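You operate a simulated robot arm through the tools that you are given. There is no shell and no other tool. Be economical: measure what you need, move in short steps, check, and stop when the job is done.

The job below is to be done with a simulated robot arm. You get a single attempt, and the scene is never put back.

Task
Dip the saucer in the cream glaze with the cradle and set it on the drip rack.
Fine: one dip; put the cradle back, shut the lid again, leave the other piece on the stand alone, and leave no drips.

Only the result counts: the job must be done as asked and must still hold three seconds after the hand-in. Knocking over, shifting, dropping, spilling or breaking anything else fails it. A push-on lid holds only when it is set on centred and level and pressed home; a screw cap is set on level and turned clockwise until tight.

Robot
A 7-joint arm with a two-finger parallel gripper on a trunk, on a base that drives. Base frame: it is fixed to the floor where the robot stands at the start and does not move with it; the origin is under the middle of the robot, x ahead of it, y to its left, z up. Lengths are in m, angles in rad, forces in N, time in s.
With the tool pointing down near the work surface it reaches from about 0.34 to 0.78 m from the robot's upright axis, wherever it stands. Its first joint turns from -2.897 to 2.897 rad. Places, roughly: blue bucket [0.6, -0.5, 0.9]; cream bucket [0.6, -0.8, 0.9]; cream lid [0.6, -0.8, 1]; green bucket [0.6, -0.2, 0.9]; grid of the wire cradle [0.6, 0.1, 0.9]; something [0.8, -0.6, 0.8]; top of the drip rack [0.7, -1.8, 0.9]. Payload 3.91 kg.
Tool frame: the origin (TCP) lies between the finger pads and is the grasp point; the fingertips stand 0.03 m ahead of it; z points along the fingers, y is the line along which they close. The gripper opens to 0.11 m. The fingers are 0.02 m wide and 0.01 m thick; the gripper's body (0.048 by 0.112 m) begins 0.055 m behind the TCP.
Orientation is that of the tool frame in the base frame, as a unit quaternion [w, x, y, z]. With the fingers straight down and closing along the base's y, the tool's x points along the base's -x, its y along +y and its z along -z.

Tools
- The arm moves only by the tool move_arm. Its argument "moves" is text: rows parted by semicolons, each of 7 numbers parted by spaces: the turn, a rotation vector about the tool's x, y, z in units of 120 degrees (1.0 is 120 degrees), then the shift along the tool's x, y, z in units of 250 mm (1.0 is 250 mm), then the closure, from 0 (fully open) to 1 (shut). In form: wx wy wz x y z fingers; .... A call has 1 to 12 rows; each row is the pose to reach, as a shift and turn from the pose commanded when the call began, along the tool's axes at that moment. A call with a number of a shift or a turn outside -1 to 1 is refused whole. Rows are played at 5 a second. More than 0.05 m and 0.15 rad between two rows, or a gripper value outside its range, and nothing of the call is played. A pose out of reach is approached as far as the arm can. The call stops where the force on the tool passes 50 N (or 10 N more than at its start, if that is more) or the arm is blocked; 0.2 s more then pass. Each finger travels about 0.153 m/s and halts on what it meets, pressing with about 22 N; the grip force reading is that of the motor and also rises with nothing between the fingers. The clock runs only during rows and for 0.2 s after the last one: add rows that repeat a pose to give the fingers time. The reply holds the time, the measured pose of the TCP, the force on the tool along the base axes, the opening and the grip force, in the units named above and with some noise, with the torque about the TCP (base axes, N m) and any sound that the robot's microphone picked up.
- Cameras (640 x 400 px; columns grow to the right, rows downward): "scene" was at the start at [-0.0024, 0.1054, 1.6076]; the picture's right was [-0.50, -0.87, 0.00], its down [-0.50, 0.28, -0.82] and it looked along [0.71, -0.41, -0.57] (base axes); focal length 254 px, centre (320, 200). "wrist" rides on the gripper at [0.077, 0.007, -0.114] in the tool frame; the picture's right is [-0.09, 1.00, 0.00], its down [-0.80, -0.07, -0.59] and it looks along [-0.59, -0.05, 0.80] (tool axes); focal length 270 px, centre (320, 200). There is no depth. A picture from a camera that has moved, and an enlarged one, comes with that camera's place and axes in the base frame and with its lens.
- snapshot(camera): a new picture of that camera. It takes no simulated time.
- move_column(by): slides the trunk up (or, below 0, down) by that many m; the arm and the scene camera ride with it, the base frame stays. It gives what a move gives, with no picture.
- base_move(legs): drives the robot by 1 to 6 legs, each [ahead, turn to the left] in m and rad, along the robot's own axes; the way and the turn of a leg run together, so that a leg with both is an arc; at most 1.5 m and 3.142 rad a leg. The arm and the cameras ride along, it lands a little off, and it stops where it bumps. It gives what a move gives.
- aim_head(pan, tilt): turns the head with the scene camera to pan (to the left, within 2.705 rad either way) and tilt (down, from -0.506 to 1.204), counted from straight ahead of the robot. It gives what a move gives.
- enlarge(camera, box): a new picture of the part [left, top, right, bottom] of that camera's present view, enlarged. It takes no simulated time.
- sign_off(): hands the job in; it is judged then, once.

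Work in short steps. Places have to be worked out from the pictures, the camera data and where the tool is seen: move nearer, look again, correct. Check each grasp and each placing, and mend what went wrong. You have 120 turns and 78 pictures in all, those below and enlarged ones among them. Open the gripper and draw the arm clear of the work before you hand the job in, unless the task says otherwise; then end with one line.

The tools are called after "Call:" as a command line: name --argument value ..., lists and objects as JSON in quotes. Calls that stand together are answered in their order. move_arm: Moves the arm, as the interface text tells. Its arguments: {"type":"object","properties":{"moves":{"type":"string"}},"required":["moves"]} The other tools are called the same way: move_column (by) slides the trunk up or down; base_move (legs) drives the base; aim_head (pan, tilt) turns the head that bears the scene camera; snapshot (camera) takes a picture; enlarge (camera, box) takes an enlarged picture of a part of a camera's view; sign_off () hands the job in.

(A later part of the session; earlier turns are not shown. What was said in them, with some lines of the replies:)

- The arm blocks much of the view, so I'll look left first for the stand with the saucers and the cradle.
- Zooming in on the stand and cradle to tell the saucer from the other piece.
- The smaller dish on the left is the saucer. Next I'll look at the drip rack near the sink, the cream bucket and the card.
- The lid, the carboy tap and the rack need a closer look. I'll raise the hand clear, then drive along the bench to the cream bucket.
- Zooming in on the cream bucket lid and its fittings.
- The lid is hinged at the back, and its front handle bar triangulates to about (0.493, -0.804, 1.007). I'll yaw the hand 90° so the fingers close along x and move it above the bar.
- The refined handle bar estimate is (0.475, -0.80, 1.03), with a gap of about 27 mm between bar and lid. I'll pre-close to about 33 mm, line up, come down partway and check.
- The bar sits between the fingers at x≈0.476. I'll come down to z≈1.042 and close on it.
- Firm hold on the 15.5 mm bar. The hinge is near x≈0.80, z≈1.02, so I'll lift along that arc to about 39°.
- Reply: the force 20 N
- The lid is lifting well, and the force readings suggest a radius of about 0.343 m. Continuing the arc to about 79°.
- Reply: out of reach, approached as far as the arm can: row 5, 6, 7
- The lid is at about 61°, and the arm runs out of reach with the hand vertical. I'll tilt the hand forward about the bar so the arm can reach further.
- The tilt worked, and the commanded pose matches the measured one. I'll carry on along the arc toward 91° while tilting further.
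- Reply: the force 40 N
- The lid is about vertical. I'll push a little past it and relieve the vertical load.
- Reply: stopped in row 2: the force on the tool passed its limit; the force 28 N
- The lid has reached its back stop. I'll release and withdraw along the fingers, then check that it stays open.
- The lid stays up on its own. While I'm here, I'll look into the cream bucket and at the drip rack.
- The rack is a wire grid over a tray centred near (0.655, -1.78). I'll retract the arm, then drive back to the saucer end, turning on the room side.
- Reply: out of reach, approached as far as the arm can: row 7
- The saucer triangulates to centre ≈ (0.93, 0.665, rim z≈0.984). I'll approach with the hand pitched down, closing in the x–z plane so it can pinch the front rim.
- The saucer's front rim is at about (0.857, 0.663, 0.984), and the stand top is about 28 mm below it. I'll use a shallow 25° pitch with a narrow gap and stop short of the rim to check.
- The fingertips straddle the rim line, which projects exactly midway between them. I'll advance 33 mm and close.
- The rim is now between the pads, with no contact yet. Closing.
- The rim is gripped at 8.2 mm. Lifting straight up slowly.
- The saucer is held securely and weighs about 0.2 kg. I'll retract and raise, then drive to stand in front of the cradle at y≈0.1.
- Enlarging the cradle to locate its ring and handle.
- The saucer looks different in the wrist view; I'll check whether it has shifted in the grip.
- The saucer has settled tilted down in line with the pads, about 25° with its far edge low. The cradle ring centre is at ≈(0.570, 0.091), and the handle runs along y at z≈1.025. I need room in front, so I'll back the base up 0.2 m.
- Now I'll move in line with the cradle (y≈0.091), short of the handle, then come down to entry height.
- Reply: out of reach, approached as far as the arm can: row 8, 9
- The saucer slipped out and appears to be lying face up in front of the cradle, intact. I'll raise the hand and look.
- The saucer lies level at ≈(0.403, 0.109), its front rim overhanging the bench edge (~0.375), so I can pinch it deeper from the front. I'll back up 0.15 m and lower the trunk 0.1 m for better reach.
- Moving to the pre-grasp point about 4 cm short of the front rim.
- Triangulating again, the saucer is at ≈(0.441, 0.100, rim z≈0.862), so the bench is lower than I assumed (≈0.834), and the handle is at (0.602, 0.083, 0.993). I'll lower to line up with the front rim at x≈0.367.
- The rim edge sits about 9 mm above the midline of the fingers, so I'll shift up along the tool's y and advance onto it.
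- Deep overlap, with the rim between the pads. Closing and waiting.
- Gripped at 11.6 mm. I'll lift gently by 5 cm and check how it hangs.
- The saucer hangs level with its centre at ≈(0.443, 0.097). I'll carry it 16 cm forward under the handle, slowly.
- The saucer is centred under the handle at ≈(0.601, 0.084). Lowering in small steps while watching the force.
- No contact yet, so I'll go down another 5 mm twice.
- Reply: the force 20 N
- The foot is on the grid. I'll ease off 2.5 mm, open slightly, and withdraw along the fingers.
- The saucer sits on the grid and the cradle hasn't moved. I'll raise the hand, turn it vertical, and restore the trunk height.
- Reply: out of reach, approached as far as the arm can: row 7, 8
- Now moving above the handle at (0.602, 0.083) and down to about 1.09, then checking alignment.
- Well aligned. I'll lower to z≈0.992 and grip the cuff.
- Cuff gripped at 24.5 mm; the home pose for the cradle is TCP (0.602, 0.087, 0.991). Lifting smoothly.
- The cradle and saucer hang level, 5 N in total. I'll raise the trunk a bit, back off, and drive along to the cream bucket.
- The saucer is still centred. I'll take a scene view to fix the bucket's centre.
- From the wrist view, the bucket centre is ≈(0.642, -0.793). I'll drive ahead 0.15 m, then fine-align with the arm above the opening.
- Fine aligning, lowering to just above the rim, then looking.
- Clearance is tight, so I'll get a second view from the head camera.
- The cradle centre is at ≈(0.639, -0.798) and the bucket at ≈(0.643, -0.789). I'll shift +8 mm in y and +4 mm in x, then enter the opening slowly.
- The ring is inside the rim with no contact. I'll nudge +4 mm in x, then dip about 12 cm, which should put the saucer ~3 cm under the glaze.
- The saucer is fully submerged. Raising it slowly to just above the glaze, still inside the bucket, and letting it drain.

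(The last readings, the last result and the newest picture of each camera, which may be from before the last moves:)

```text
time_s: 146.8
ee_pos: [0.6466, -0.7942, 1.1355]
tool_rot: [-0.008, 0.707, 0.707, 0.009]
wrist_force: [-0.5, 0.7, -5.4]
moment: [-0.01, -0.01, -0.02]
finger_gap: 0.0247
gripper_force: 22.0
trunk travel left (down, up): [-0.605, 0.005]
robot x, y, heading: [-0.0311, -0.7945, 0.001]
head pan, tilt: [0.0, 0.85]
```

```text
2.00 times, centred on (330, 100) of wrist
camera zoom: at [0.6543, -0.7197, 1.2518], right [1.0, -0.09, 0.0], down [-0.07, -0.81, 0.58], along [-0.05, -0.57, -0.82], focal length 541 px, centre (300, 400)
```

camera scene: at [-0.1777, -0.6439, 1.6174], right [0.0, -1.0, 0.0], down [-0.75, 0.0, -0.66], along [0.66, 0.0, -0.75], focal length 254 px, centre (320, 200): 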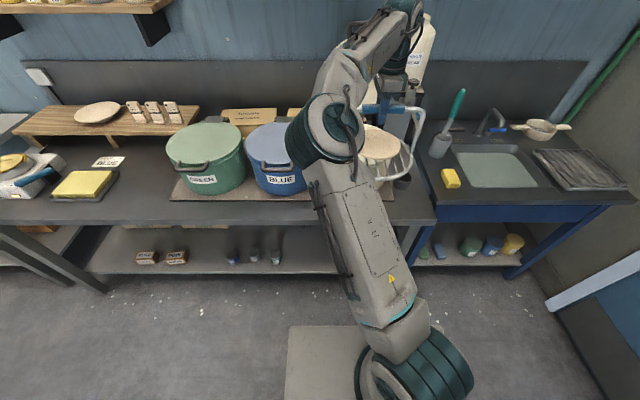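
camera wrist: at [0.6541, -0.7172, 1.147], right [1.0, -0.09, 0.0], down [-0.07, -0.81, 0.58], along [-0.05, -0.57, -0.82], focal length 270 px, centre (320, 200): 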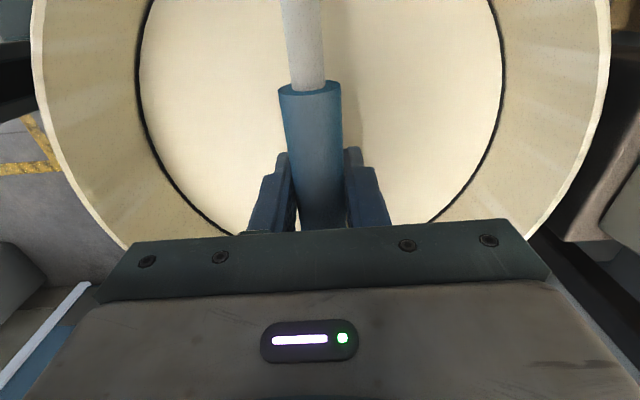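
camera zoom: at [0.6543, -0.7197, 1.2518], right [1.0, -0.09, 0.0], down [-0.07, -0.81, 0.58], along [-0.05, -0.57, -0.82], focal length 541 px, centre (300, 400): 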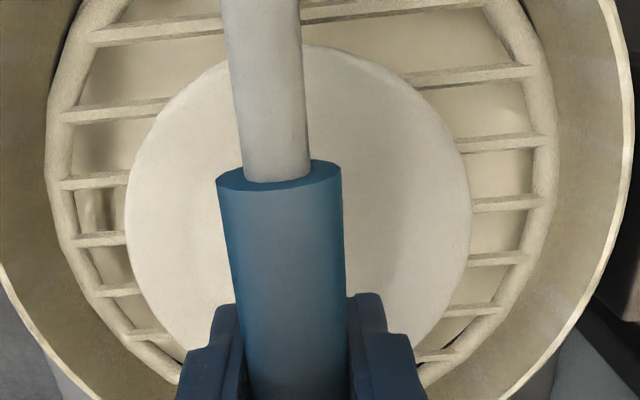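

The saucer and grid are evenly coated. I'll keep draining over the bucket for a good while longer before moving anywhere.

Call:
move_arm --moves "0 0 0 0 0 0 1; 0 0 0 0 0 0 1; 0 0 0 0 0 0 1; 0 0 0 0 0 0 1; 0 0 0 0 0 0 1; 0 0 0 0 0 0 1; 0 0 0 0 0 0 1; 0 0 0 0 0 0 1; 0 0 0 0 0 0 1; 0 0 0 0 0 0 1; 0 0 0 0 0 0 1; 0 0 0 0 0 0 1"

Call:
move_arm --moves "0 0 0 0 0 0 1; 0 0 0 0 0 0 1; 0 0 0 0 0 0 1; 0 0 0 0 0 0 1; 0 0 0 0 0 0 1; 0 0 0 0 0 0 1; 0 0 0 0 0 0 1; 0 0 0 0 0 0 1; 0 0 0 0 0 0 1; 0 0 0 0 0 0 1; 0 0 0 0 0 0 1; 0 0 0 0 0 0 1"

Call:
move_arm --moves "0 0 0 0 0 0 1; 0 0 0 0 0 0 1; 0 0 0 0 0 0 1; 0 0 0 0 0 0 1; 0 0 0 0 0 0 1; 0 0 0 0 0 0 1; 0 0 0 0 0 0 1; 0 0 0 0 0 0 1; 0 0 0 0 0 0 1; 0 0 0 0 0 0 1; 0 0 0 0 0 0 1; 0 0 0 0 0 0 1"

Call:
move_arm --moves "0 0 0 0 0 0 1; 0 0 0 0 0 0 1; 0 0 0 0 0 0 1; 0 0 0 0 0 0 1; 0 0 0 0 0 0 1; 0 0 0 0 0 0 1; 0 0 0 0 0 0 1; 0 0 0 0 0 0 1; 0 0 0 0 0 0 1; 0 0 0 0 0 0 1; 0 0 0 0 0 0 1; 0 0 0 0 0 0 1"

Call:
move_arm --moves "0 0 0 0 0 0 1; 0 0 0 0 0 0 1; 0 0 0 0 0 0 1; 0 0 0 0 0 0 1; 0 0 0 0 0 0 1; 0 0 0 0 0 0 1; 0 0 0 0 0 0 1; 0 0 0 0 0 0 1; 0 0 0 0 0 0 1; 0 0 0 0 0 0 1; 0 0 0 0 0 0 1; 0 0 0 0 0 0 1"

Call:
enlarge --camera "wrist" --box '[170, 0, 490, 200]'

```text
time_s: 149.4
ee_pos: [0.6478, -0.7949, 1.1355]
tool_rot: [-0.008, 0.707, 0.707, 0.01]
wrist_force: [-0.5, 0.3, -5.7]
moment: [0.05, 0.0, 0.01]
finger_gap: 0.0246
gripper_force: 21.9
trunk travel left (down, up): [-0.605, 0.005]
robot x, y, heading: [-0.0305, -0.7927, 0.003]
head pan, tilt: [0.0, 0.85]
```

```text
time_s: 152.0
ee_pos: [0.6486, -0.7949, 1.1366]
tool_rot: [-0.008, 0.708, 0.706, 0.008]
wrist_force: [0.4, 0.2, -5.6]
moment: [0.04, -0.02, -0.01]
finger_gap: 0.0243
gripper_force: 22.8
trunk travel left (down, up): [-0.605, 0.005]
robot x, y, heading: [-0.028, -0.796, -0.004]
head pan, tilt: [0.0, 0.85]
```

```text
time_s: 154.6
ee_pos: [0.6474, -0.7944, 1.1354]
tool_rot: [-0.007, 0.707, 0.707, 0.009]
wrist_force: [0.1, -0.7, -5.7]
moment: [-0.02, -0.01, 0.0]
finger_gap: 0.0244
gripper_force: 21.4
trunk travel left (down, up): [-0.605, 0.005]
robot x, y, heading: [-0.0317, -0.7946, -0.007]
head pan, tilt: [0.0, 0.85]
```

```text
time_s: 157.2
ee_pos: [0.6481, -0.795, 1.1353]
tool_rot: [-0.008, 0.708, 0.706, 0.009]
wrist_force: [-0.1, 0.3, -5.7]
moment: [0.01, -0.03, -0.01]
finger_gap: 0.0243
gripper_force: 22.0
trunk travel left (down, up): [-0.605, 0.005]
robot x, y, heading: [-0.0324, -0.7964, -0.007]
head pan, tilt: [0.0, 0.85]
```

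```text
time_s: 159.8
ee_pos: [0.6473, -0.7942, 1.1354]
tool_rot: [-0.007, 0.708, 0.706, 0.009]
wrist_force: [-0.5, -0.9, -5.5]
moment: [0.0, 0.0, 0.02]
finger_gap: 0.0244
gripper_force: 22.0
trunk travel left (down, up): [-0.605, 0.005]
robot x, y, heading: [-0.0313, -0.7915, -0.007]
head pan, tilt: [0.0, 0.85]
```

```text
2.00 times, centred on (330, 100) of wrist
camera zoom: at [0.6543, -0.7197, 1.2518], right [1.0, -0.09, 0.0], down [-0.07, -0.81, 0.58], along [-0.05, -0.57, -0.82], focal length 541 px, centre (300, 400)
```

zoom: 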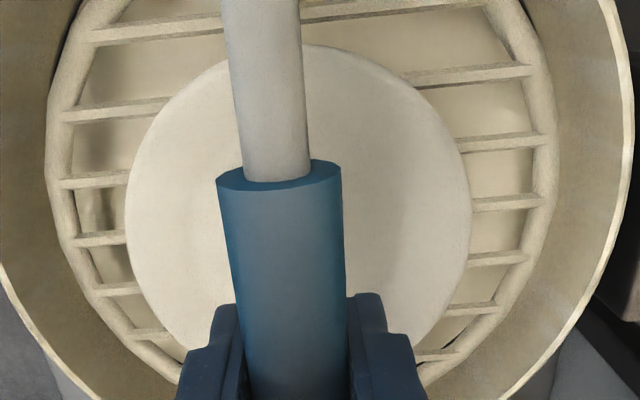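

About 20 s of draining with no change visible. I'll raise clear of the rim and drive the cradle back toward its place.

Call:
move_arm --moves "0 0 0 0 0 -.06 1; 0 0 0 0 0 -.14 1; 0 0 0 0 0 -.24 1; 0 0 0 0 0 -.34 1; 0 0 0 0 0 -.44 1; 0 0 0 0 0 -.5 1; 0 0 0 0 0 -.52 1; 0 0 0 0 0 -.52 1"

Call:
base_move --legs '[[-0.15, 0], [0, 1.575], [0.88, 0], [0, -1.571]]'

```text
time_s: 161.6
ee_pos: [0.6463, -0.798, 1.2658]
tool_rot: [-0.008, 0.707, 0.707, 0.009]
wrist_force: [-0.5, 0.3, -6.1]
moment: [0.01, 0.01, -0.04]
finger_gap: 0.0246
gripper_force: 22.1
trunk travel left (down, up): [-0.605, 0.005]
robot x, y, heading: [-0.0283, -0.7934, -0.004]
head pan, tilt: [0.0, 0.85]
```

```text
time_s: 174.9
ee_pos: [0.4951, 0.0764, 1.2661]
tool_rot: [-0.008, 0.713, 0.701, 0.008]
wrist_force: [0.2, -0.7, -5.2]
moment: [-0.01, -0.03, 0.0]
finger_gap: 0.0245
gripper_force: 22.4
trunk travel left (down, up): [-0.605, 0.005]
robot x, y, heading: [-0.183, 0.0885, -0.02]
head pan, tilt: [0.0, 0.85]
```

Driving forward to bring the cradle over its home spot.

Call:
base_move --legs '[[0.107, 0]]'

```text
time_s: 176.1
ee_pos: [0.6021, 0.0752, 1.2655]
tool_rot: [-0.009, 0.712, 0.702, 0.008]
wrist_force: [-0.1, -0.6, -6.2]
moment: [-0.01, 0.01, 0.0]
finger_gap: 0.0246
gripper_force: 22.1
trunk travel left (down, up): [-0.605, 0.005]
robot x, y, heading: [-0.0761, 0.0864, -0.02]
head pan, tilt: [0.0, 0.85]
```

Lowering the cradle to just above the bench with the small lateral and yaw corrections.

Call:
move_arm --moves "0 0 -.005 .008 0 -0 1; 0 0 -.01 .016 0 .05 1; 0 0 -.015 .024 0 .15 1; 0 0 -.015 .024 0 .27 1; 0 0 -.015 .024 0 .4 1; 0 0 -.015 .024 0 .53 1; 0 0 -.015 .024 0 .66 1; 0 0 -.015 .024 0 .78 1; 0 0 -.015 .024 0 .88 1; 0 0 -.015 .024 0 .94 1; 0 0 -.015 .024 0 .94 1"

Call:
snapshot --camera "scene"

```text
time_s: 178.5
ee_pos: [0.6026, 0.0844, 1.0321]
tool_rot: [-0.007, 0.702, 0.713, 0.008]
wrist_force: [0.6, -0.6, -5.3]
moment: [0.02, -0.02, -0.01]
finger_gap: 0.0242
gripper_force: 21.8
trunk travel left (down, up): [-0.605, 0.005]
robot x, y, heading: [-0.0747, 0.0899, -0.014]
head pan, tilt: [0.0, 0.85]
```

```text
11 pictures are left
camera scene: at [-0.0736, 0.2369, 1.6174], right [-0.02, -1.0, 0.0], down [-0.75, 0.01, -0.66], along [0.66, -0.01, -0.75], focal length 254 px, centre (320, 200)
```

scene: 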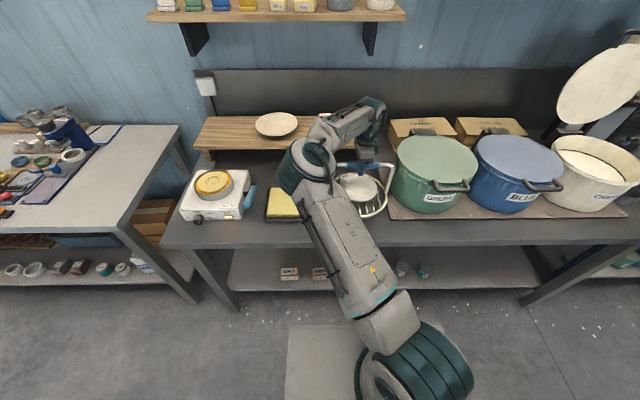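

All clear. Setting the cradle down slowly.

Call:
move_arm --moves "0 0 0 .004 0 .06 1; 0 0 0 .006 0 .11 1; 0 0 0 .008 0 .14 1; 0 0 0 .008 0 .155 1; 0 0 0 .008 0 .164 1; 0 0 0 .008 0 .164 1"

```text
time_s: 179.9
ee_pos: [0.6009, 0.0892, 0.9919]
tool_rot: [-0.007, 0.701, 0.713, 0.009]
wrist_force: [4.7, 3.4, 8.2]
moment: [-0.18, 0.24, 0.08]
finger_gap: 0.0244
gripper_force: 22.0
trunk travel left (down, up): [-0.605, 0.005]
robot x, y, heading: [-0.073, 0.0859, -0.019]
head pan, tilt: [0.0, 0.85]
```

The cradle is down. I'll ease 1 mm, open, and rise clear.

Call:
move_arm --moves "0 0 0 0 0 -.005 1; 0 0 0 0 0 -.005 .8; 0 0 0 0 0 -.005 .55; 0 0 0 0 0 -.005 .5; 0 0 0 0 0 -.1 .5; 0 0 0 0 0 -.25 .5; 0 0 0 0 0 -.42 .5; 0 0 0 0 0 -.6 .5; 0 0 0 0 0 -.78 .5; 0 0 0 0 0 -.9 .5"

Call:
snapshot --camera "wrist"

```text
time_s: 182.1
ee_pos: [0.6007, 0.0831, 1.2172]
tool_rot: [-0.007, 0.702, 0.712, 0.008]
wrist_force: [-0.6, -0.1, 0.6]
moment: [0.04, 0.02, 0.02]
finger_gap: 0.0552
gripper_force: 0.0
trunk travel left (down, up): [-0.605, 0.005]
robot x, y, heading: [-0.0752, 0.0864, -0.015]
head pan, tilt: [0.0, 0.85]
```

```text
10 pictures are left
camera wrist: at [0.6063, 0.1585, 1.3333], right [1.0, -0.07, 0.0], down [-0.06, -0.82, 0.58], along [-0.04, -0.57, -0.82], focal length 270 px, centre (320, 200)
```

wrist: 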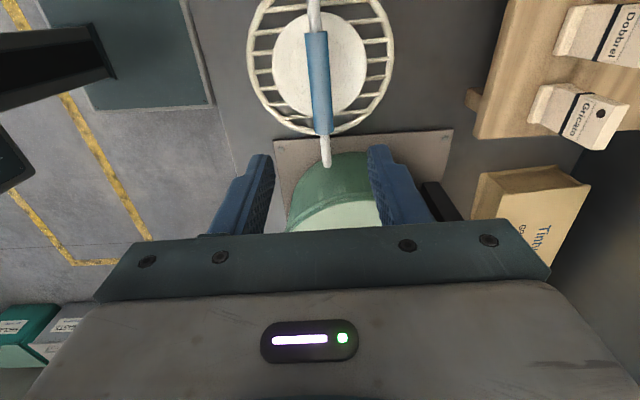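

The cradle is home and the saucer still centred. I'll back the base, lower the trunk, and pitch the hand again to re-grip the front rim as before.

Call:
base_move --legs '[[-0.25, 0]]'

Call:
move_column --by -0.13

Call:
move_arm --moves "-.0656 0 0 0 0 0 .7; -.131 0 0 0 0 0 .8; -.197 0 0 0 0 0 .82; -.2625 0 0 0 0 0 .82; -.328 0 0 0 0 0 .82; -.394 0 0 0 0 0 .82; -.459 0 0 0 0 0 .82; -.525 0 0 0 0 0 .82; -.525 0 0 0 0 0 .82"

```text
time_s: 183.9
ee_pos: [0.3515, 0.0884, 1.2159]
tool_rot: [-0.007, 0.702, 0.712, 0.008]
wrist_force: [0.5, -1.1, 0.2]
moment: [0.03, -0.04, -0.01]
finger_gap: 0.0551
gripper_force: 0.0
trunk travel left (down, up): [-0.605, 0.005]
robot x, y, heading: [-0.3302, 0.0909, -0.013]
head pan, tilt: [0.0, 0.85]
```

```text
time_s: 185.5
ee_pos: [0.3521, 0.0886, 1.0864]
tool_rot: [-0.008, 0.702, 0.712, 0.008]
wrist_force: [-0.5, 0.6, 0.0]
moment: [-0.01, -0.01, 0.01]
finger_gap: 0.0548
gripper_force: 0.0
trunk travel left (down, up): [-0.475, 0.135]
robot x, y, heading: [-0.3257, 0.0926, -0.018]
head pan, tilt: [0.0, 0.85]
```

```text
time_s: 187.5
ee_pos: [0.3518, 0.0873, 1.0856]
tool_rot: [0.361, 0.602, 0.603, 0.379]
wrist_force: [0.1, -0.4, -0.6]
moment: [-0.01, 0.01, 0.02]
finger_gap: 0.0198
gripper_force: 0.0
trunk travel left (down, up): [-0.475, 0.135]
robot x, y, heading: [-0.3243, 0.0932, -0.02]
head pan, tilt: [0.0, 0.85]
```

Orientation matches the earlier grasp. Moving to the start of the same insertion line.

Call:
move_arm --moves "0 0 0 0 -.09 .115 .82; 0 0 0 -.001 -.18 .23 .82; 0 0 0 -.002 -.27 .345 .82; 0 0 0 -.003 -.35 .45 .82; 0 0 0 -.004 -.406 .518 .82; 0 0 0 -.004 -.406 .518 .82"

Call:
enlarge --camera "wrist" --box '[220, 40, 420, 240]'

```text
time_s: 188.9
ee_pos: [0.4199, 0.0902, 0.9362]
tool_rot: [0.361, 0.602, 0.603, 0.379]
wrist_force: [0.4, -0.5, -0.5]
moment: [0.01, -0.01, -0.02]
finger_gap: 0.0197
gripper_force: 0.0
trunk travel left (down, up): [-0.475, 0.135]
robot x, y, heading: [-0.3266, 0.0917, -0.02]
head pan, tilt: [0.0, 0.85]
```

```text
2.00 times, centred on (320, 140) of wrist
camera zoom: at [0.3208, 0.1665, 0.9964], right [0.45, -0.1, 0.89], down [-0.55, -0.81, 0.19], along [0.7, -0.57, -0.42], focal length 541 px, centre (320, 320)
```

zoom: 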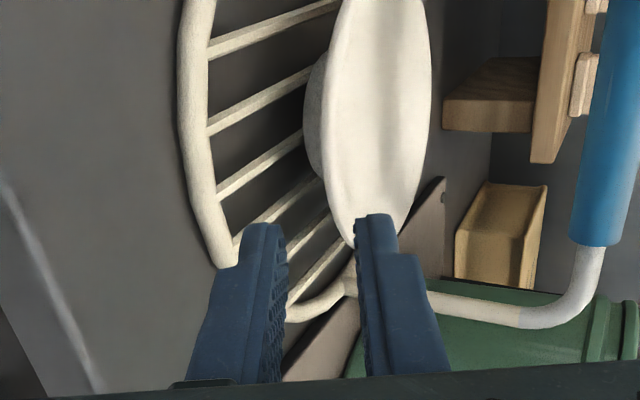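

Geometry matches the earlier withdrawal line. Advancing about 12 cm onto the rim, slowing at the end.

Call:
move_arm --moves "0 0 0 0 .006 .12 .82; 0 0 0 0 .006 .24 .82; 0 0 0 0 .006 .33 .82; 0 0 0 0 .006 .4 .82; 0 0 0 0 .006 .45 .82; 0 0 0 0 .006 .48 .82; 0 0 0 0 .006 .48 .82"

Call:
enlarge --camera "wrist" --box '[220, 40, 420, 240]'

```text
time_s: 190.5
ee_pos: [0.5289, 0.0944, 0.884]
tool_rot: [0.36, 0.602, 0.603, 0.379]
wrist_force: [-0.7, -0.8, 0.3]
moment: [0.02, -0.02, 0.03]
finger_gap: 0.0198
gripper_force: 0.1
trunk travel left (down, up): [-0.475, 0.135]
robot x, y, heading: [-0.3241, 0.0942, -0.019]
head pan, tilt: [0.0, 0.85]
```

```text
2.00 times, centred on (320, 140) of wrist
camera zoom: at [0.4288, 0.1683, 0.9438], right [0.45, -0.1, 0.89], down [-0.55, -0.81, 0.19], along [0.7, -0.57, -0.42], focal length 541 px, centre (320, 320)
```

zoom: 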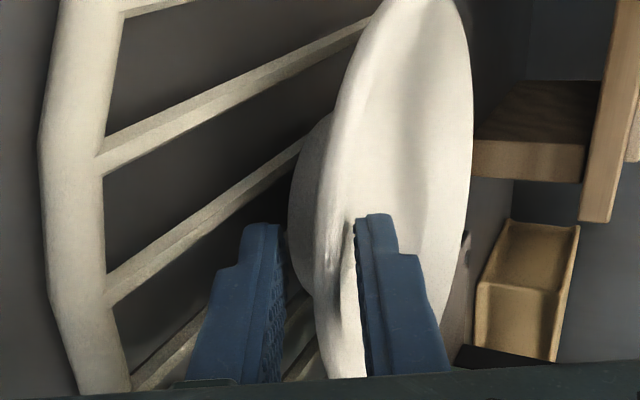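

The rim is straddled with no contact. Closing, then a small lift.

Call:
move_arm --moves "0 0 0 0 0 0 1; 0 0 0 0 0 0 1; 0 0 0 0 0 0 1; 0 0 0 0 0 0 1; 0 0 0 0 .018 -.009 1; 0 0 0 0 .036 -.018 1; 0 0 0 0 .071 -.036 1; 0 0 0 0 .107 -.054 1; 0 0 0 0 .107 -.054 1"

```text
time_s: 192.5
ee_pos: [0.5298, 0.0928, 0.9147]
tool_rot: [0.361, 0.601, 0.603, 0.38]
wrist_force: [-0.1, -1.0, -2.1]
moment: [0.02, 0.13, 0.01]
finger_gap: 0.0094
gripper_force: 22.4
trunk travel left (down, up): [-0.475, 0.135]
robot x, y, heading: [-0.327, 0.0958, -0.018]
head pan, tilt: [0.0, 0.85]
```

The saucer is held in the same grip as before. Backing straight out from under the handle.

Call:
move_arm --moves "0 0 0 0 -.02 -.04 1; 0 0 0 0 -.05 -.1 1; 0 0 0 0 -.09 -.175 1; 0 0 0 0 -.13 -.255 1; 0 0 0 0 -.17 -.335 1; 0 0 0 0 -.21 -.415 1; 0 0 0 0 -.25 -.495 1; 0 0 0 0 -.28 -.55 1; 0 0 0 0 -.3 -.59 1; 0 0 0 0 -.3 -.59 1"

Call:
move_arm --moves "0 0 0 0 .05 -.025 1; 0 0 0 0 .13 -.065 1; 0 0 0 0 .22 -.11 1; 0 0 0 0 .31 -.155 1; 0 0 0 0 .4 -.2 1; 0 0 0 0 .47 -.235 1; 0 0 0 0 .5 -.25 1; 0 0 0 0 .5 -.25 1"

Call:
snapshot --camera "wrist"

```text
time_s: 194.7
ee_pos: [0.3638, 0.0905, 0.9136]
tool_rot: [0.36, 0.602, 0.603, 0.38]
wrist_force: [0.2, 0.2, -2.0]
moment: [0.0, 0.12, -0.01]
finger_gap: 0.0091
gripper_force: 22.0
trunk travel left (down, up): [-0.475, 0.135]
robot x, y, heading: [-0.3275, 0.0937, -0.019]
head pan, tilt: [0.0, 0.85]
```

```text
time_s: 196.5
ee_pos: [0.3646, 0.0885, 1.054]
tool_rot: [0.36, 0.602, 0.603, 0.379]
wrist_force: [0.2, -0.2, -2.4]
moment: [0.04, 0.13, 0.01]
finger_gap: 0.0089
gripper_force: 21.9
trunk travel left (down, up): [-0.475, 0.135]
robot x, y, heading: [-0.3222, 0.0909, -0.018]
head pan, tilt: [0.0, 0.85]
```

```text
7 pictures are left
camera wrist: at [0.265, 0.1624, 1.1143], right [0.45, -0.1, 0.89], down [-0.55, -0.81, 0.19], along [0.7, -0.57, -0.42], focal length 270 px, centre (320, 200)
```

wrist: 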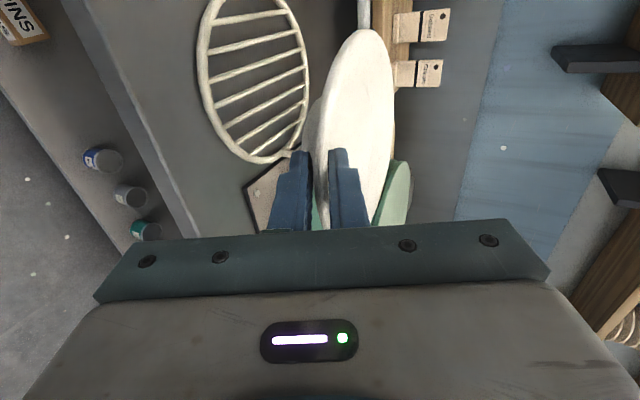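

The saucer is held level and the cradle sits back home. For the long drive I'll raise the trunk and turn the hand vertical so the saucer hangs with less torque on the grip.

Call:
move_column --by 0.13

Call:
move_arm --moves ".04 0 0 0 0 0 1; .08 0 0 0 0 0 1; .12 0 0 0 0 0 1; .17 0 0 0 0 0 1; .22 0 0 0 0 0 1; .27 0 0 0 0 0 1; .32 0 0 0 0 0 1; .37 0 0 0 0 0 1; .42 0 0 0 0 0 1; .46 0 0 0 0 0 1; .5 0 0 0 0 0 1; .525 0 0 0 0 0 1"

```text
time_s: 198.1
ee_pos: [0.3648, 0.0885, 1.1848]
tool_rot: [0.36, 0.602, 0.603, 0.38]
wrist_force: [-0.4, -0.1, -2.3]
moment: [0.01, 0.13, 0.01]
finger_gap: 0.0092
gripper_force: 21.5
trunk travel left (down, up): [-0.605, 0.005]
robot x, y, heading: [-0.3251, 0.0942, -0.018]
head pan, tilt: [0.0, 0.85]
```

```text
time_s: 200.7
ee_pos: [0.366, 0.088, 1.1833]
tool_rot: [-0.008, 0.702, 0.712, 0.008]
wrist_force: [0.2, 0.6, -1.4]
moment: [0.02, 0.05, -0.04]
finger_gap: 0.0088
gripper_force: 22.1
trunk travel left (down, up): [-0.605, 0.005]
robot x, y, heading: [-0.3275, 0.092, -0.018]
head pan, tilt: [0.0, 0.85]
```

Torque has dropped to 0.05 N·m. Turning left and reversing along the bench toward the sink, then facing it.

Call:
base_move --legs '[[0, 1.589], [-1.2, 0]]'

Call:
base_move --legs '[[-0.47, 0], [0, -1.571]]'

Call:
aim_head --pan -0.3 --tilt 0.7

Call:
snapshot --camera "scene"

```text
time_s: 210.7
ee_pos: [-0.3338, -0.4225, 1.1842]
tool_rot: [-0.011, -0.018, 1.0, 0.001]
wrist_force: [-0.1, 0.7, -1.8]
moment: [0.04, 0.04, -0.02]
finger_gap: 0.0088
gripper_force: 22.5
trunk travel left (down, up): [-0.605, 0.005]
robot x, y, heading: [-0.324, -1.1151, 1.569]
head pan, tilt: [0.0, 0.85]
```

```text
time_s: 217.2
ee_pos: [0.365, -1.5665, 1.1838]
tool_rot: [-0.007, 0.694, 0.72, 0.009]
wrist_force: [-0.3, 0.0, -1.9]
moment: [-0.01, 0.06, 0.0]
finger_gap: 0.0088
gripper_force: 22.1
trunk travel left (down, up): [-0.605, 0.005]
robot x, y, heading: [-0.3263, -1.5796, -0.0]
head pan, tilt: [0.0, 0.85]
```

```text
time_s: 218.1
ee_pos: [0.365, -1.566, 1.1842]
tool_rot: [-0.008, 0.694, 0.72, 0.009]
wrist_force: [-0.4, -0.1, -1.3]
moment: [0.01, 0.03, 0.02]
finger_gap: 0.0085
gripper_force: 21.8
trunk travel left (down, up): [-0.605, 0.005]
robot x, y, heading: [-0.3236, -1.5766, 0.002]
head pan, tilt: [-0.3, 0.7]
```

```text
6 pictures are left
camera scene: at [-0.3232, -1.4534, 1.6296], right [-0.29, -0.96, 0.0], down [-0.62, 0.19, -0.76], along [0.73, -0.22, -0.64], focal length 254 px, centre (320, 200)
```

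scene: 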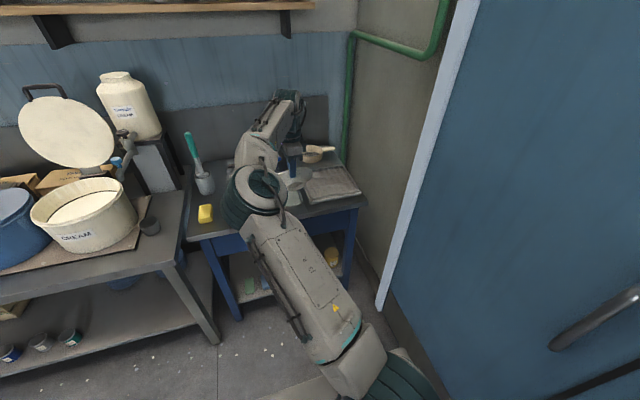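

The rack centre is at ≈(0.66, -1.79), top z around 0.88. I'll pitch the hand back so the saucer is level again, still clear in front of the bench.

Call:
move_arm --moves "-.025 0 0 0 0 0 1; -.065 0 0 0 0 0 1; -.115 0 0 0 0 0 1; -.165 0 0 0 0 0 1; -.215 0 0 0 0 0 1; -.265 0 0 0 0 0 1; -.315 0 0 0 0 0 1; -.365 0 0 0 0 0 1; -.415 0 0 0 0 0 1; -.465 0 0 0 0 0 1; -.505 0 0 0 0 0 1; -.525 0 0 0 0 0 1"

Call:
move_arm --moves "0 0 0 -.05 0 0 1; 0 0 0 -.15 0 0 1; 0 0 0 -.27 0 0 1; 0 0 0 -.39 0 0 1; 0 0 0 -.51 0 0 1; 0 0 0 -.63 0 0 1; 0 0 0 -.74 0 0 1; 0 0 0 -.82 0 0 1; 0 0 0 -.86 0 0 1; 0 0 0 -.86 0 0 1"

Call:
base_move --legs '[[0.115, 0]]'

Call:
snapshot --camera "wrist"

```text
time_s: 220.7
ee_pos: [0.3651, -1.5674, 1.1837]
tool_rot: [0.357, 0.595, 0.61, 0.383]
wrist_force: [-0.5, 1.2, -2.2]
moment: [0.03, 0.15, 0.02]
finger_gap: 0.0088
gripper_force: 21.5
trunk travel left (down, up): [-0.605, 0.005]
robot x, y, heading: [-0.3267, -1.5763, 0.006]
head pan, tilt: [-0.3, 0.7]
```

```text
time_s: 222.8
ee_pos: [0.3736, -1.7826, 1.1796]
tool_rot: [0.356, 0.596, 0.609, 0.384]
wrist_force: [-0.6, -0.2, -2.1]
moment: [0.01, 0.15, 0.0]
finger_gap: 0.0089
gripper_force: 22.0
trunk travel left (down, up): [-0.605, 0.005]
robot x, y, heading: [-0.3272, -1.5783, 0.002]
head pan, tilt: [-0.3, 0.7]
```

```text
time_s: 224.1
ee_pos: [0.488, -1.7818, 1.1791]
tool_rot: [0.355, 0.595, 0.61, 0.383]
wrist_force: [0.6, 0.9, -3.1]
moment: [0.01, 0.13, 0.02]
finger_gap: 0.0089
gripper_force: 22.2
trunk travel left (down, up): [-0.605, 0.005]
robot x, y, heading: [-0.2146, -1.5774, 0.004]
head pan, tilt: [-0.3, 0.7]
```

```text
5 pictures are left
camera wrist: at [0.3863, -1.7097, 1.2387], right [0.46, -0.09, 0.89], down [-0.53, -0.83, 0.19], along [0.71, -0.56, -0.42], focal length 270 px, centre (320, 200)
```

wrist: 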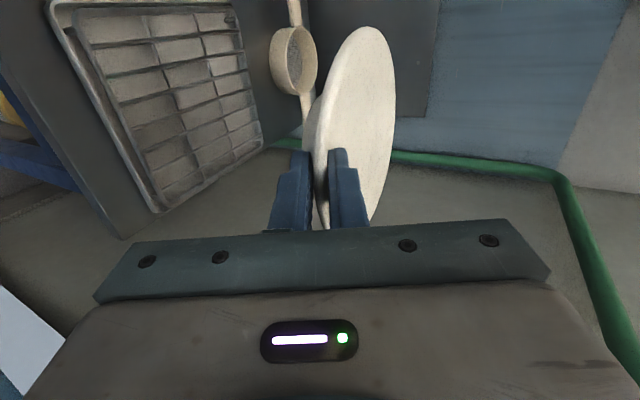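

From this view the rack centre is at ≈(0.667, -1.797). I'll lower the trunk 0.13 m and bring the saucer over the rack at about 4 cm height.

Call:
move_column --by -0.13

Call:
move_arm --moves "0 0 0 -.01 -.015 .05 1; 0 0 0 -.025 -.04 .14 1; 0 0 0 -.04 -.075 .25 1; 0 0 0 -.055 -.11 .36 1; 0 0 0 -.07 -.135 .45 1; 0 0 0 -.08 -.155 .52 1; 0 0 0 -.085 -.165 .551 1; 0 0 0 -.085 -.165 .551 1"

Call:
snapshot --camera "wrist"

```text
time_s: 225.6
ee_pos: [0.4877, -1.7833, 1.0492]
tool_rot: [0.357, 0.596, 0.609, 0.383]
wrist_force: [0.3, 0.2, -1.3]
moment: [0.02, 0.17, -0.03]
finger_gap: 0.0086
gripper_force: 21.8
trunk travel left (down, up): [-0.475, 0.135]
robot x, y, heading: [-0.2076, -1.5798, 0.0]
head pan, tilt: [-0.3, 0.7]
```

```text
time_s: 227.4
ee_pos: [0.5928, -1.7959, 0.9492]
tool_rot: [0.357, 0.596, 0.609, 0.383]
wrist_force: [-0.1, 0.3, -2.3]
moment: [0.02, 0.13, -0.03]
finger_gap: 0.0085
gripper_force: 22.5
trunk travel left (down, up): [-0.475, 0.135]
robot x, y, heading: [-0.2093, -1.5753, 0.003]
head pan, tilt: [-0.3, 0.7]
```

```text
4 pictures are left
camera wrist: at [0.4903, -1.7233, 1.0095], right [0.45, -0.09, 0.89], down [-0.53, -0.82, 0.19], along [0.71, -0.56, -0.42], focal length 270 px, centre (320, 200)
```

wrist: 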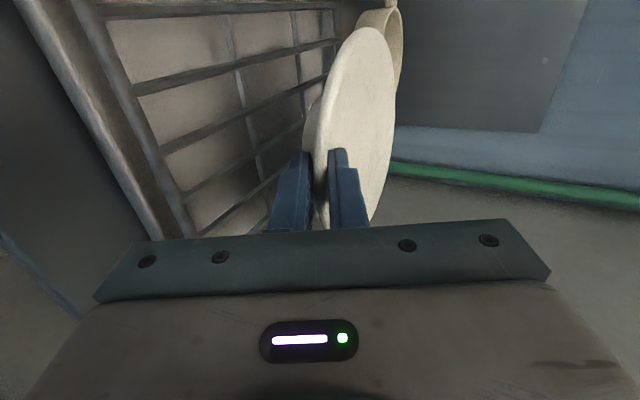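

The saucer is over the rack. Lowering in steps while watching for contact.

Call:
move_arm --moves "0 0 0 0 -.018 .009 1; 0 0 0 0 -.036 .018 1; 0 0 0 0 -.036 .018 1"

Call:
move_arm --moves "0 0 0 0 -.018 .009 1; 0 0 0 0 -.018 .009 1"

Call:
move_arm --moves "0 0 0 0 -.018 .009 1; 0 0 0 0 -.018 .009 1"

```text
time_s: 228.2
ee_pos: [0.5913, -1.7959, 0.9387]
tool_rot: [0.357, 0.596, 0.609, 0.382]
wrist_force: [-0.4, 1.0, -2.8]
moment: [0.04, 0.08, 0.04]
finger_gap: 0.0089
gripper_force: 22.2
trunk travel left (down, up): [-0.475, 0.135]
robot x, y, heading: [-0.2098, -1.5762, -0.002]
head pan, tilt: [-0.3, 0.7]
```

```text
time_s: 228.8
ee_pos: [0.59, -1.7947, 0.9343]
tool_rot: [0.356, 0.596, 0.609, 0.384]
wrist_force: [0.2, -0.4, -2.6]
moment: [-0.01, 0.12, 0.02]
finger_gap: 0.0087
gripper_force: 21.7
trunk travel left (down, up): [-0.475, 0.135]
robot x, y, heading: [-0.2121, -1.5808, 0.006]
head pan, tilt: [-0.3, 0.7]
```

```text
time_s: 229.4
ee_pos: [0.5902, -1.7946, 0.9299]
tool_rot: [0.357, 0.595, 0.61, 0.383]
wrist_force: [-0.8, 0.1, -1.3]
moment: [0.01, 0.15, -0.01]
finger_gap: 0.0088
gripper_force: 21.8
trunk travel left (down, up): [-0.475, 0.135]
robot x, y, heading: [-0.211, -1.5764, 0.006]
head pan, tilt: [-0.3, 0.7]
```

No contact yet at TCP z=0.930; continuing in 5 mm steps.

Call:
move_arm --moves "0 0 0 0 -.018 .009 1; 0 0 0 0 -.018 .009 1"

Call:
move_arm --moves "0 0 0 0 -.018 .009 1; 0 0 0 0 -.018 .009 1"

```text
time_s: 230.0
ee_pos: [0.5894, -1.7937, 0.9246]
tool_rot: [0.357, 0.596, 0.609, 0.383]
wrist_force: [0.3, 0.1, -1.8]
moment: [0.0, 0.14, -0.01]
finger_gap: 0.0085
gripper_force: 22.0
out of reach, approached as far as the arm can: row 1, 2
trunk travel left (down, up): [-0.475, 0.135]
robot x, y, heading: [-0.2091, -1.5782, -0.004]
head pan, tilt: [-0.3, 0.7]
```

```text
time_s: 230.6
ee_pos: [0.5898, -1.7926, 0.9192]
tool_rot: [0.357, 0.595, 0.61, 0.383]
wrist_force: [-0.1, 0.4, -2.6]
moment: [0.0, 0.14, 0.02]
finger_gap: 0.009
gripper_force: 22.3
trunk travel left (down, up): [-0.475, 0.135]
robot x, y, heading: [-0.2093, -1.5744, 0.008]
head pan, tilt: [-0.3, 0.7]
```

The arm is at a reach limit here, so I'll lower with the trunk in small steps instead.

Call:
move_column --by -0.006

Call:
move_column --by -0.005

```text
time_s: 231.2
ee_pos: [0.589, -1.7934, 0.9151]
tool_rot: [0.356, 0.596, 0.61, 0.383]
wrist_force: [0.0, 0.0, -1.7]
moment: [-0.01, 0.15, -0.03]
finger_gap: 0.0085
gripper_force: 22.0
trunk travel left (down, up): [-0.469, 0.141]
robot x, y, heading: [-0.2126, -1.5772, 0.002]
head pan, tilt: [-0.3, 0.7]
```

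```text
time_s: 231.7
ee_pos: [0.5898, -1.7937, 0.9093]
tool_rot: [0.356, 0.596, 0.609, 0.383]
wrist_force: [0.1, 0.4, -1.1]
moment: [-0.03, 0.1, -0.02]
finger_gap: 0.0088
gripper_force: 22.0
trunk travel left (down, up): [-0.464, 0.146]
robot x, y, heading: [-0.2117, -1.577, 0.006]
head pan, tilt: [-0.3, 0.7]
```

Continuing in 3 mm steps.

Call:
move_column --by -0.003

Call:
move_column --by -0.003

```text
time_s: 232.2
ee_pos: [0.5888, -1.793, 0.9076]
tool_rot: [0.358, 0.595, 0.609, 0.384]
wrist_force: [1.2, 0.0, 7.3]
moment: [0.11, -0.34, -0.03]
finger_gap: 0.0087
gripper_force: 21.9
trunk travel left (down, up): [-0.461, 0.149]
robot x, y, heading: [-0.2109, -1.5802, 0.003]
head pan, tilt: [-0.3, 0.7]
```

```text
time_s: 232.8
ee_pos: [0.5883, -1.7928, 0.9078]
tool_rot: [0.358, 0.596, 0.608, 0.384]
wrist_force: [5.1, -1.5, 21.6]
moment: [-0.04, -1.01, -0.07]
finger_gap: 0.0089
gripper_force: 22.2
trunk travel left (down, up): [-0.458, 0.152]
robot x, y, heading: [-0.2128, -1.5763, 0.003]
head pan, tilt: [-0.3, 0.7]
```

The saucer rests on the rack. Easing the trunk up 2 mm, opening, and withdrawing along the fingers.

Call:
move_column --by 0.002

Call:
move_arm --moves "0 0 0 0 0 0 .9; 0 0 0 0 0 0 .84; 0 0 0 0 0 0 .83; 0 0 0 0 0 -.04 .83; 0 0 0 0 0 -.1 .83; 0 0 0 0 0 -.2 .83; 0 0 0 0 0 -.35 .83; 0 0 0 0 0 -.5 .83; 0 0 0 0 0 -.65 .83"

Call:
snapshot --camera "scene"

```text
time_s: 233.3
ee_pos: [0.5878, -1.7926, 0.9075]
tool_rot: [0.358, 0.595, 0.609, 0.383]
wrist_force: [5.8, -2.1, 22.5]
moment: [-0.05, -1.04, -0.09]
finger_gap: 0.009
gripper_force: 22.0
trunk travel left (down, up): [-0.46, 0.15]
robot x, y, heading: [-0.212, -1.5802, 0.005]
head pan, tilt: [-0.3, 0.7]
```

```text
time_s: 235.3
ee_pos: [0.4436, -1.8002, 0.9786]
tool_rot: [0.356, 0.596, 0.61, 0.383]
wrist_force: [1.3, -0.1, -0.7]
moment: [0.01, -0.01, 0.03]
finger_gap: 0.0187
gripper_force: 0.2
trunk travel left (down, up): [-0.46, 0.15]
robot x, y, heading: [-0.2154, -1.581, 0.006]
head pan, tilt: [-0.3, 0.7]
```

```text
3 pictures are left
camera scene: at [-0.2097, -1.4532, 1.4846], right [-0.29, -0.96, 0.0], down [-0.62, 0.19, -0.76], along [0.73, -0.22, -0.64], focal length 254 px, centre (320, 200)
```

scene: 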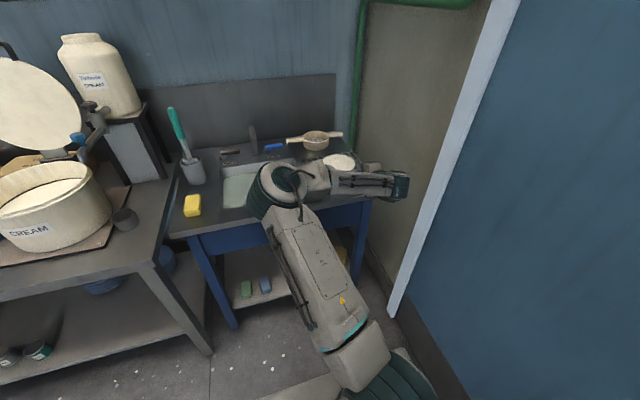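

The saucer sits on the rack at ≈(0.67, -1.80). Next is the lid: I'll back off, raise the arm, recentre it, and drive back to the cream bucket.

Call:
base_move --legs '[[-0.1, 0]]'

Call:
move_column --by 0.115

Call:
move_arm --moves "0 0 0 .12 .12 -.06 .7; 0 0 0 .24 .24 -.12 .7; 0 0 0 .36 .36 -.18 .7; 0 0 0 .48 .48 -.24 .7; 0 0 0 .6 .6 -.3 .7; 0 0 0 .72 .72 -.36 .7; 0 0 0 .83 .83 -.415 .7; 0 0 0 .88 .89 -.45 .7"

Call:
base_move --legs '[[0, 1.571], [0.79, 0], [0, -1.577]]'

```text
time_s: 236.4
ee_pos: [0.343, -1.8013, 0.9792]
tool_rot: [0.357, 0.595, 0.609, 0.383]
wrist_force: [-0.1, 0.2, -0.3]
moment: [-0.01, -0.01, -0.02]
finger_gap: 0.0186
gripper_force: 0.0
trunk travel left (down, up): [-0.46, 0.15]
robot x, y, heading: [-0.3065, -1.5752, 0.003]
head pan, tilt: [-0.3, 0.7]
```

```text
time_s: 237.9
ee_pos: [0.3437, -1.8012, 1.0942]
tool_rot: [0.357, 0.596, 0.609, 0.382]
wrist_force: [-0.2, -0.6, -0.6]
moment: [-0.02, -0.03, -0.03]
finger_gap: 0.0188
gripper_force: 0.1
trunk travel left (down, up): [-0.575, 0.035]
robot x, y, heading: [-0.3117, -1.5813, 0.007]
head pan, tilt: [-0.3, 0.7]
```

```text
time_s: 239.7
ee_pos: [0.3356, -1.5867, 1.3498]
tool_rot: [0.357, 0.596, 0.609, 0.383]
wrist_force: [1.9, -0.2, -0.5]
moment: [0.01, 0.0, -0.01]
finger_gap: 0.0328
gripper_force: 0.1
trunk travel left (down, up): [-0.575, 0.035]
robot x, y, heading: [-0.3129, -1.5785, 0.006]
head pan, tilt: [-0.3, 0.7]
```

```text
time_s: 251.6
ee_pos: [0.3269, -0.8033, 1.3483]
tool_rot: [0.357, 0.597, 0.608, 0.383]
wrist_force: [1.1, -0.7, 0.0]
moment: [-0.03, -0.01, 0.02]
finger_gap: 0.0328
gripper_force: 0.2
trunk travel left (down, up): [-0.575, 0.035]
robot x, y, heading: [-0.3228, -0.7929, 0.004]
head pan, tilt: [-0.3, 0.7]
```

Driving forward to face the open lid.

Call:
base_move --legs '[[0.32, 0]]'

```text
time_s: 253.8
ee_pos: [0.6477, -0.803, 1.3478]
tool_rot: [0.357, 0.597, 0.608, 0.382]
wrist_force: [-0.1, -0.1, 1.0]
moment: [-0.01, 0.01, 0.0]
finger_gap: 0.0329
gripper_force: 0.1
trunk travel left (down, up): [-0.575, 0.035]
robot x, y, heading: [0.0025, -0.7898, -0.001]
head pan, tilt: [-0.3, 0.7]
```

Aligning with the pose I withdrew from after opening the lid.

Call:
move_arm --moves "-.018 -.004 .002 .012 .082 .013 .7; -.036 -.008 .004 .023 .164 .027 .7; -.054 -.012 .006 .035 .245 .04 .7; -.07 -.0156 .0079 .046 .327 .054 .7; -.07 -.0156 .0079 .046 .327 .054 .7"

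Call:
snapshot --camera "wrist"

```text
time_s: 254.9
ee_pos: [0.6948, -0.79, 1.4147]
tool_rot: [0.407, 0.58, 0.568, 0.42]
wrist_force: [0.7, -0.2, -0.5]
moment: [-0.04, 0.0, 0.0]
finger_gap: 0.0332
gripper_force: 0.0
trunk travel left (down, up): [-0.575, 0.035]
robot x, y, heading: [-0.001, -0.7925, 0.001]
head pan, tilt: [-0.3, 0.7]
```

```text
2 pictures are left
camera wrist: at [0.5898, -0.7139, 1.4601], right [0.32, -0.11, 0.94], down [-0.59, -0.8, 0.1], along [0.74, -0.59, -0.32], focal length 270 px, centre (320, 200)
```

wrist: 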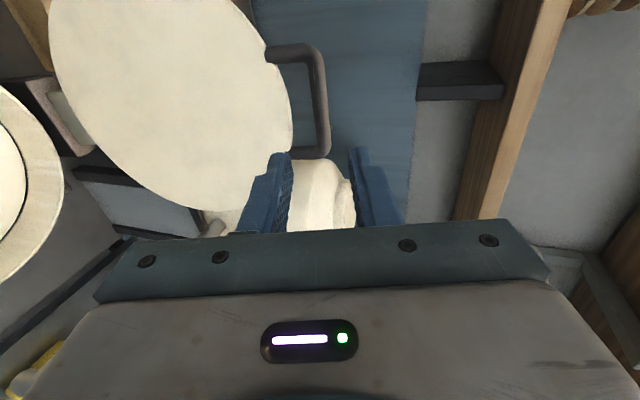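

The bar lies midway between the fingers. Advancing 14.6 cm along the same line and closing.

Call:
move_arm --moves "0 0 0 0 0 .13 .7; 0 0 0 0 0 .27 .7; 0 0 0 0 0 .4 .7; 0 0 0 0 0 .5 .7; 0 0 0 0 0 .56 .7; 0 0 0 0 0 .582 .7; 0 0 0 0 0 .582 1; 0 0 0 0 0 .582 1; 0 0 0 0 0 .582 1"

```text
time_s: 256.9
ee_pos: [0.835, -0.7894, 1.3673]
tool_rot: [0.406, 0.581, 0.568, 0.418]
wrist_force: [-1.3, -0.4, -7.6]
moment: [-0.21, 0.14, 0.68]
finger_gap: 0.0156
gripper_force: 45.3
trunk travel left (down, up): [-0.575, 0.035]
robot x, y, heading: [-0.0025, -0.7925, 0.005]
head pan, tilt: [-0.3, 0.7]
```

Bar gripped. A circle fit gives the hinge at (0.802, 1.041) with R≈0.325. I'll swing the lid back along that arc to about 44°, turning the hand back to vertical as I go.

Call:
move_arm --moves ".061 0 0 0 -.025 -.130 1; .1225 0 0 0 -.065 -.256 1; .184 0 0 0 -.118 -.377 1; .246 0 0 0 -.183 -.490 1; .3075 0 0 0 -.261 -.595 1; .369 0 0 0 -.350 -.690 1; .431 0 0 0 -.450 -.773 1; .493 0 0 0 -.558 -.845 1; .555 0 0 0 -.674 -.904 1"

```text
time_s: 258.9
ee_pos: [0.5648, -0.7887, 1.281]
tool_rot: [0.021, 0.709, 0.704, 0.037]
wrist_force: [3.5, -4.0, -1.0]
moment: [-0.56, -0.26, 0.34]
finger_gap: 0.0157
gripper_force: 45.1
trunk travel left (down, up): [-0.575, 0.035]
robot x, y, heading: [-0.0026, -0.7917, 0.001]
head pan, tilt: [-0.3, 0.7]
```

Smooth so far. Continuing the arc down to closed, slower at the end with a slight press.

Call:
move_arm --moves "0 0 0 -.002 -.097 .095 1; 0 0 0 -.004 -.184 .199 1; 0 0 0 -.007 -.26 .312 1; 0 0 0 -.009 -.323 .433 1; 0 0 0 -.012 -.373 .559 1; 0 0 0 -.015 -.41 .69 1; 0 0 0 -.017 -.427 .779 1; 0 0 0 -.018 -.435 .83 1; 0 0 0 -.019 -.437 .869 1; 0 0 0 -.02 -.44 .9 1; 0 0 0 -.02 -.44 .92 1; 0 0 0 -.02 -.44 .93 1"

```text
time_s: 261.6
ee_pos: [0.4759, -0.785, 1.0427]
tool_rot: [0.022, 0.707, 0.705, 0.041]
wrist_force: [2.9, -2.8, 32.1]
moment: [-0.03, -0.07, 0.7]
finger_gap: 0.0157
gripper_force: 44.9
trunk travel left (down, up): [-0.575, 0.035]
robot x, y, heading: [-0.0029, -0.7921, 0.005]
head pan, tilt: [-0.3, 0.7]
```

The lid is at its original closed height and pressed down with 32 N. Releasing and rising clear.

Call:
move_arm --moves "0 0 0 0 0 -.008 1; 0 0 0 0 0 -.008 .8; 0 0 0 0 0 -.008 .7; 0 0 0 0 0 -.008 .7; 0 0 0 0 0 -.08 .7; 0 0 0 0 0 -.2 .7; 0 0 0 0 0 -.35 .7; 0 0 0 0 0 -.52 .5; 0 0 0 0 0 -.7 .3; 0 0 0 0 0 -.85 0; 0 0 0 0 0 -.85 0"

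Call:
base_move --legs '[[-0.25, 0]]'

Call:
aim_head --pan -0.1 --tilt 0.6

Call:
snapshot --camera "scene"

```text
time_s: 263.9
ee_pos: [0.4567, -0.7899, 1.2528]
tool_rot: [0.021, 0.708, 0.705, 0.038]
wrist_force: [0.5, -0.1, -1.0]
moment: [0.01, -0.03, 0.02]
finger_gap: 0.1102
gripper_force: 0.1
trunk travel left (down, up): [-0.575, 0.035]
robot x, y, heading: [-0.0007, -0.7912, -0.003]
head pan, tilt: [-0.3, 0.7]
```

```text
time_s: 265.8
ee_pos: [0.2084, -0.7913, 1.2536]
tool_rot: [0.021, 0.708, 0.705, 0.038]
wrist_force: [-0.6, 0.1, -0.3]
moment: [0.04, 0.01, 0.02]
finger_gap: 0.1101
gripper_force: 0.0
trunk travel left (down, up): [-0.575, 0.035]
robot x, y, heading: [-0.2502, -0.793, -0.001]
head pan, tilt: [-0.3, 0.7]
```

```text
time_s: 266.5
ee_pos: [0.2091, -0.7919, 1.2532]
tool_rot: [0.022, 0.708, 0.704, 0.038]
wrist_force: [0.1, -1.1, 0.2]
moment: [-0.03, -0.04, 0.02]
finger_gap: 0.1101
gripper_force: 0.0
trunk travel left (down, up): [-0.575, 0.035]
robot x, y, heading: [-0.2463, -0.7913, -0.001]
head pan, tilt: [-0.099, 0.6]
```

```text
1 pictures are left
camera scene: at [-0.2409, -0.6516, 1.6083], right [-0.1, -1.0, 0.0], down [-0.56, 0.06, -0.82], along [0.82, -0.08, -0.57], focal length 254 px, centre (320, 200)
```

scene: 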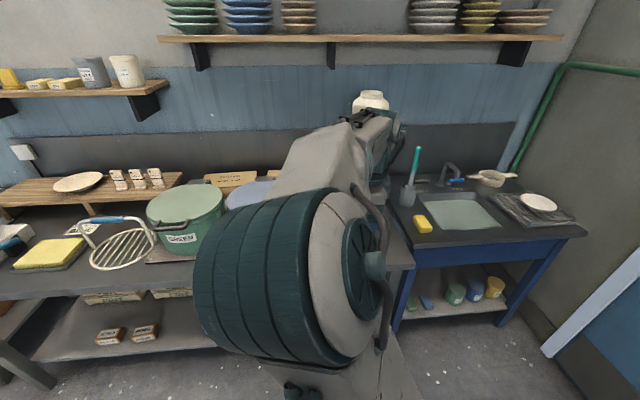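

The saucer is on the rack and the cradle is home. The arm hides the lid, so I'll turn the base a little and use the last picture to confirm it's shut.

Call:
base_move --legs '[[0, -0.8]]'

Call:
aim_head --pan 0.75 --tilt 0.65

Call:
snapshot --camera "scene"

```text
time_s: 269.0
ee_pos: [0.0688, -1.1224, 1.2525]
tool_rot: [0.034, 0.928, 0.371, 0.027]
wrist_force: [0.1, 0.0, 0.6]
moment: [0.01, 0.01, -0.02]
finger_gap: 0.1099
gripper_force: 0.0
trunk travel left (down, up): [-0.575, 0.035]
robot x, y, heading: [-0.249, -0.7905, -0.802]
head pan, tilt: [-0.099, 0.6]
```

```text
time_s: 270.2
ee_pos: [0.0683, -1.1231, 1.2529]
tool_rot: [0.035, 0.927, 0.371, 0.027]
wrist_force: [0.3, -0.4, 1.0]
moment: [0.02, -0.03, 0.02]
finger_gap: 0.1101
gripper_force: 0.1
trunk travel left (down, up): [-0.575, 0.035]
robot x, y, heading: [-0.2529, -0.7904, -0.807]
head pan, tilt: [0.75, 0.649]
```

```text
0 pictures are left
camera scene: at [-0.1105, -0.6382, 1.604], right [-0.05, -1.0, 0.0], down [-0.6, 0.03, -0.8], along [0.8, -0.04, -0.6], focal length 254 px, centre (320, 200)
```

scene: 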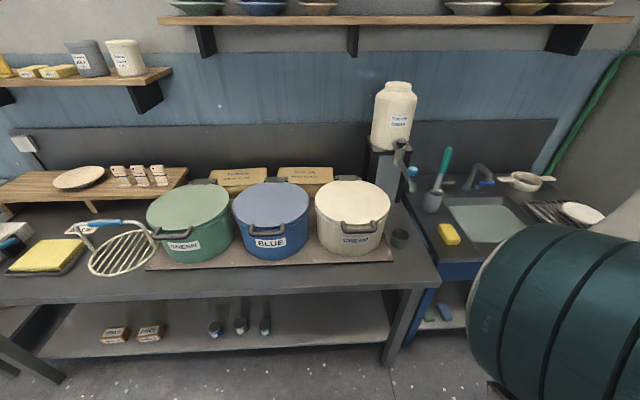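

The cream lid is shut, the cradle is back in its place, the plate on the stand is untouched, and the glazed saucer is on the rack. No drips are visible on the bench and the arm is clear, so I'm handing in.

Call:
sign_off

```text
The job is handed in.
```

The saucer was dipped once in the cream glaze and is on the drip rack, the cradle is back, the lid is shut, the plate is untouched and I saw no drips; before the dip, the saucer slipped from the grip onto the bench, with no visible damage.
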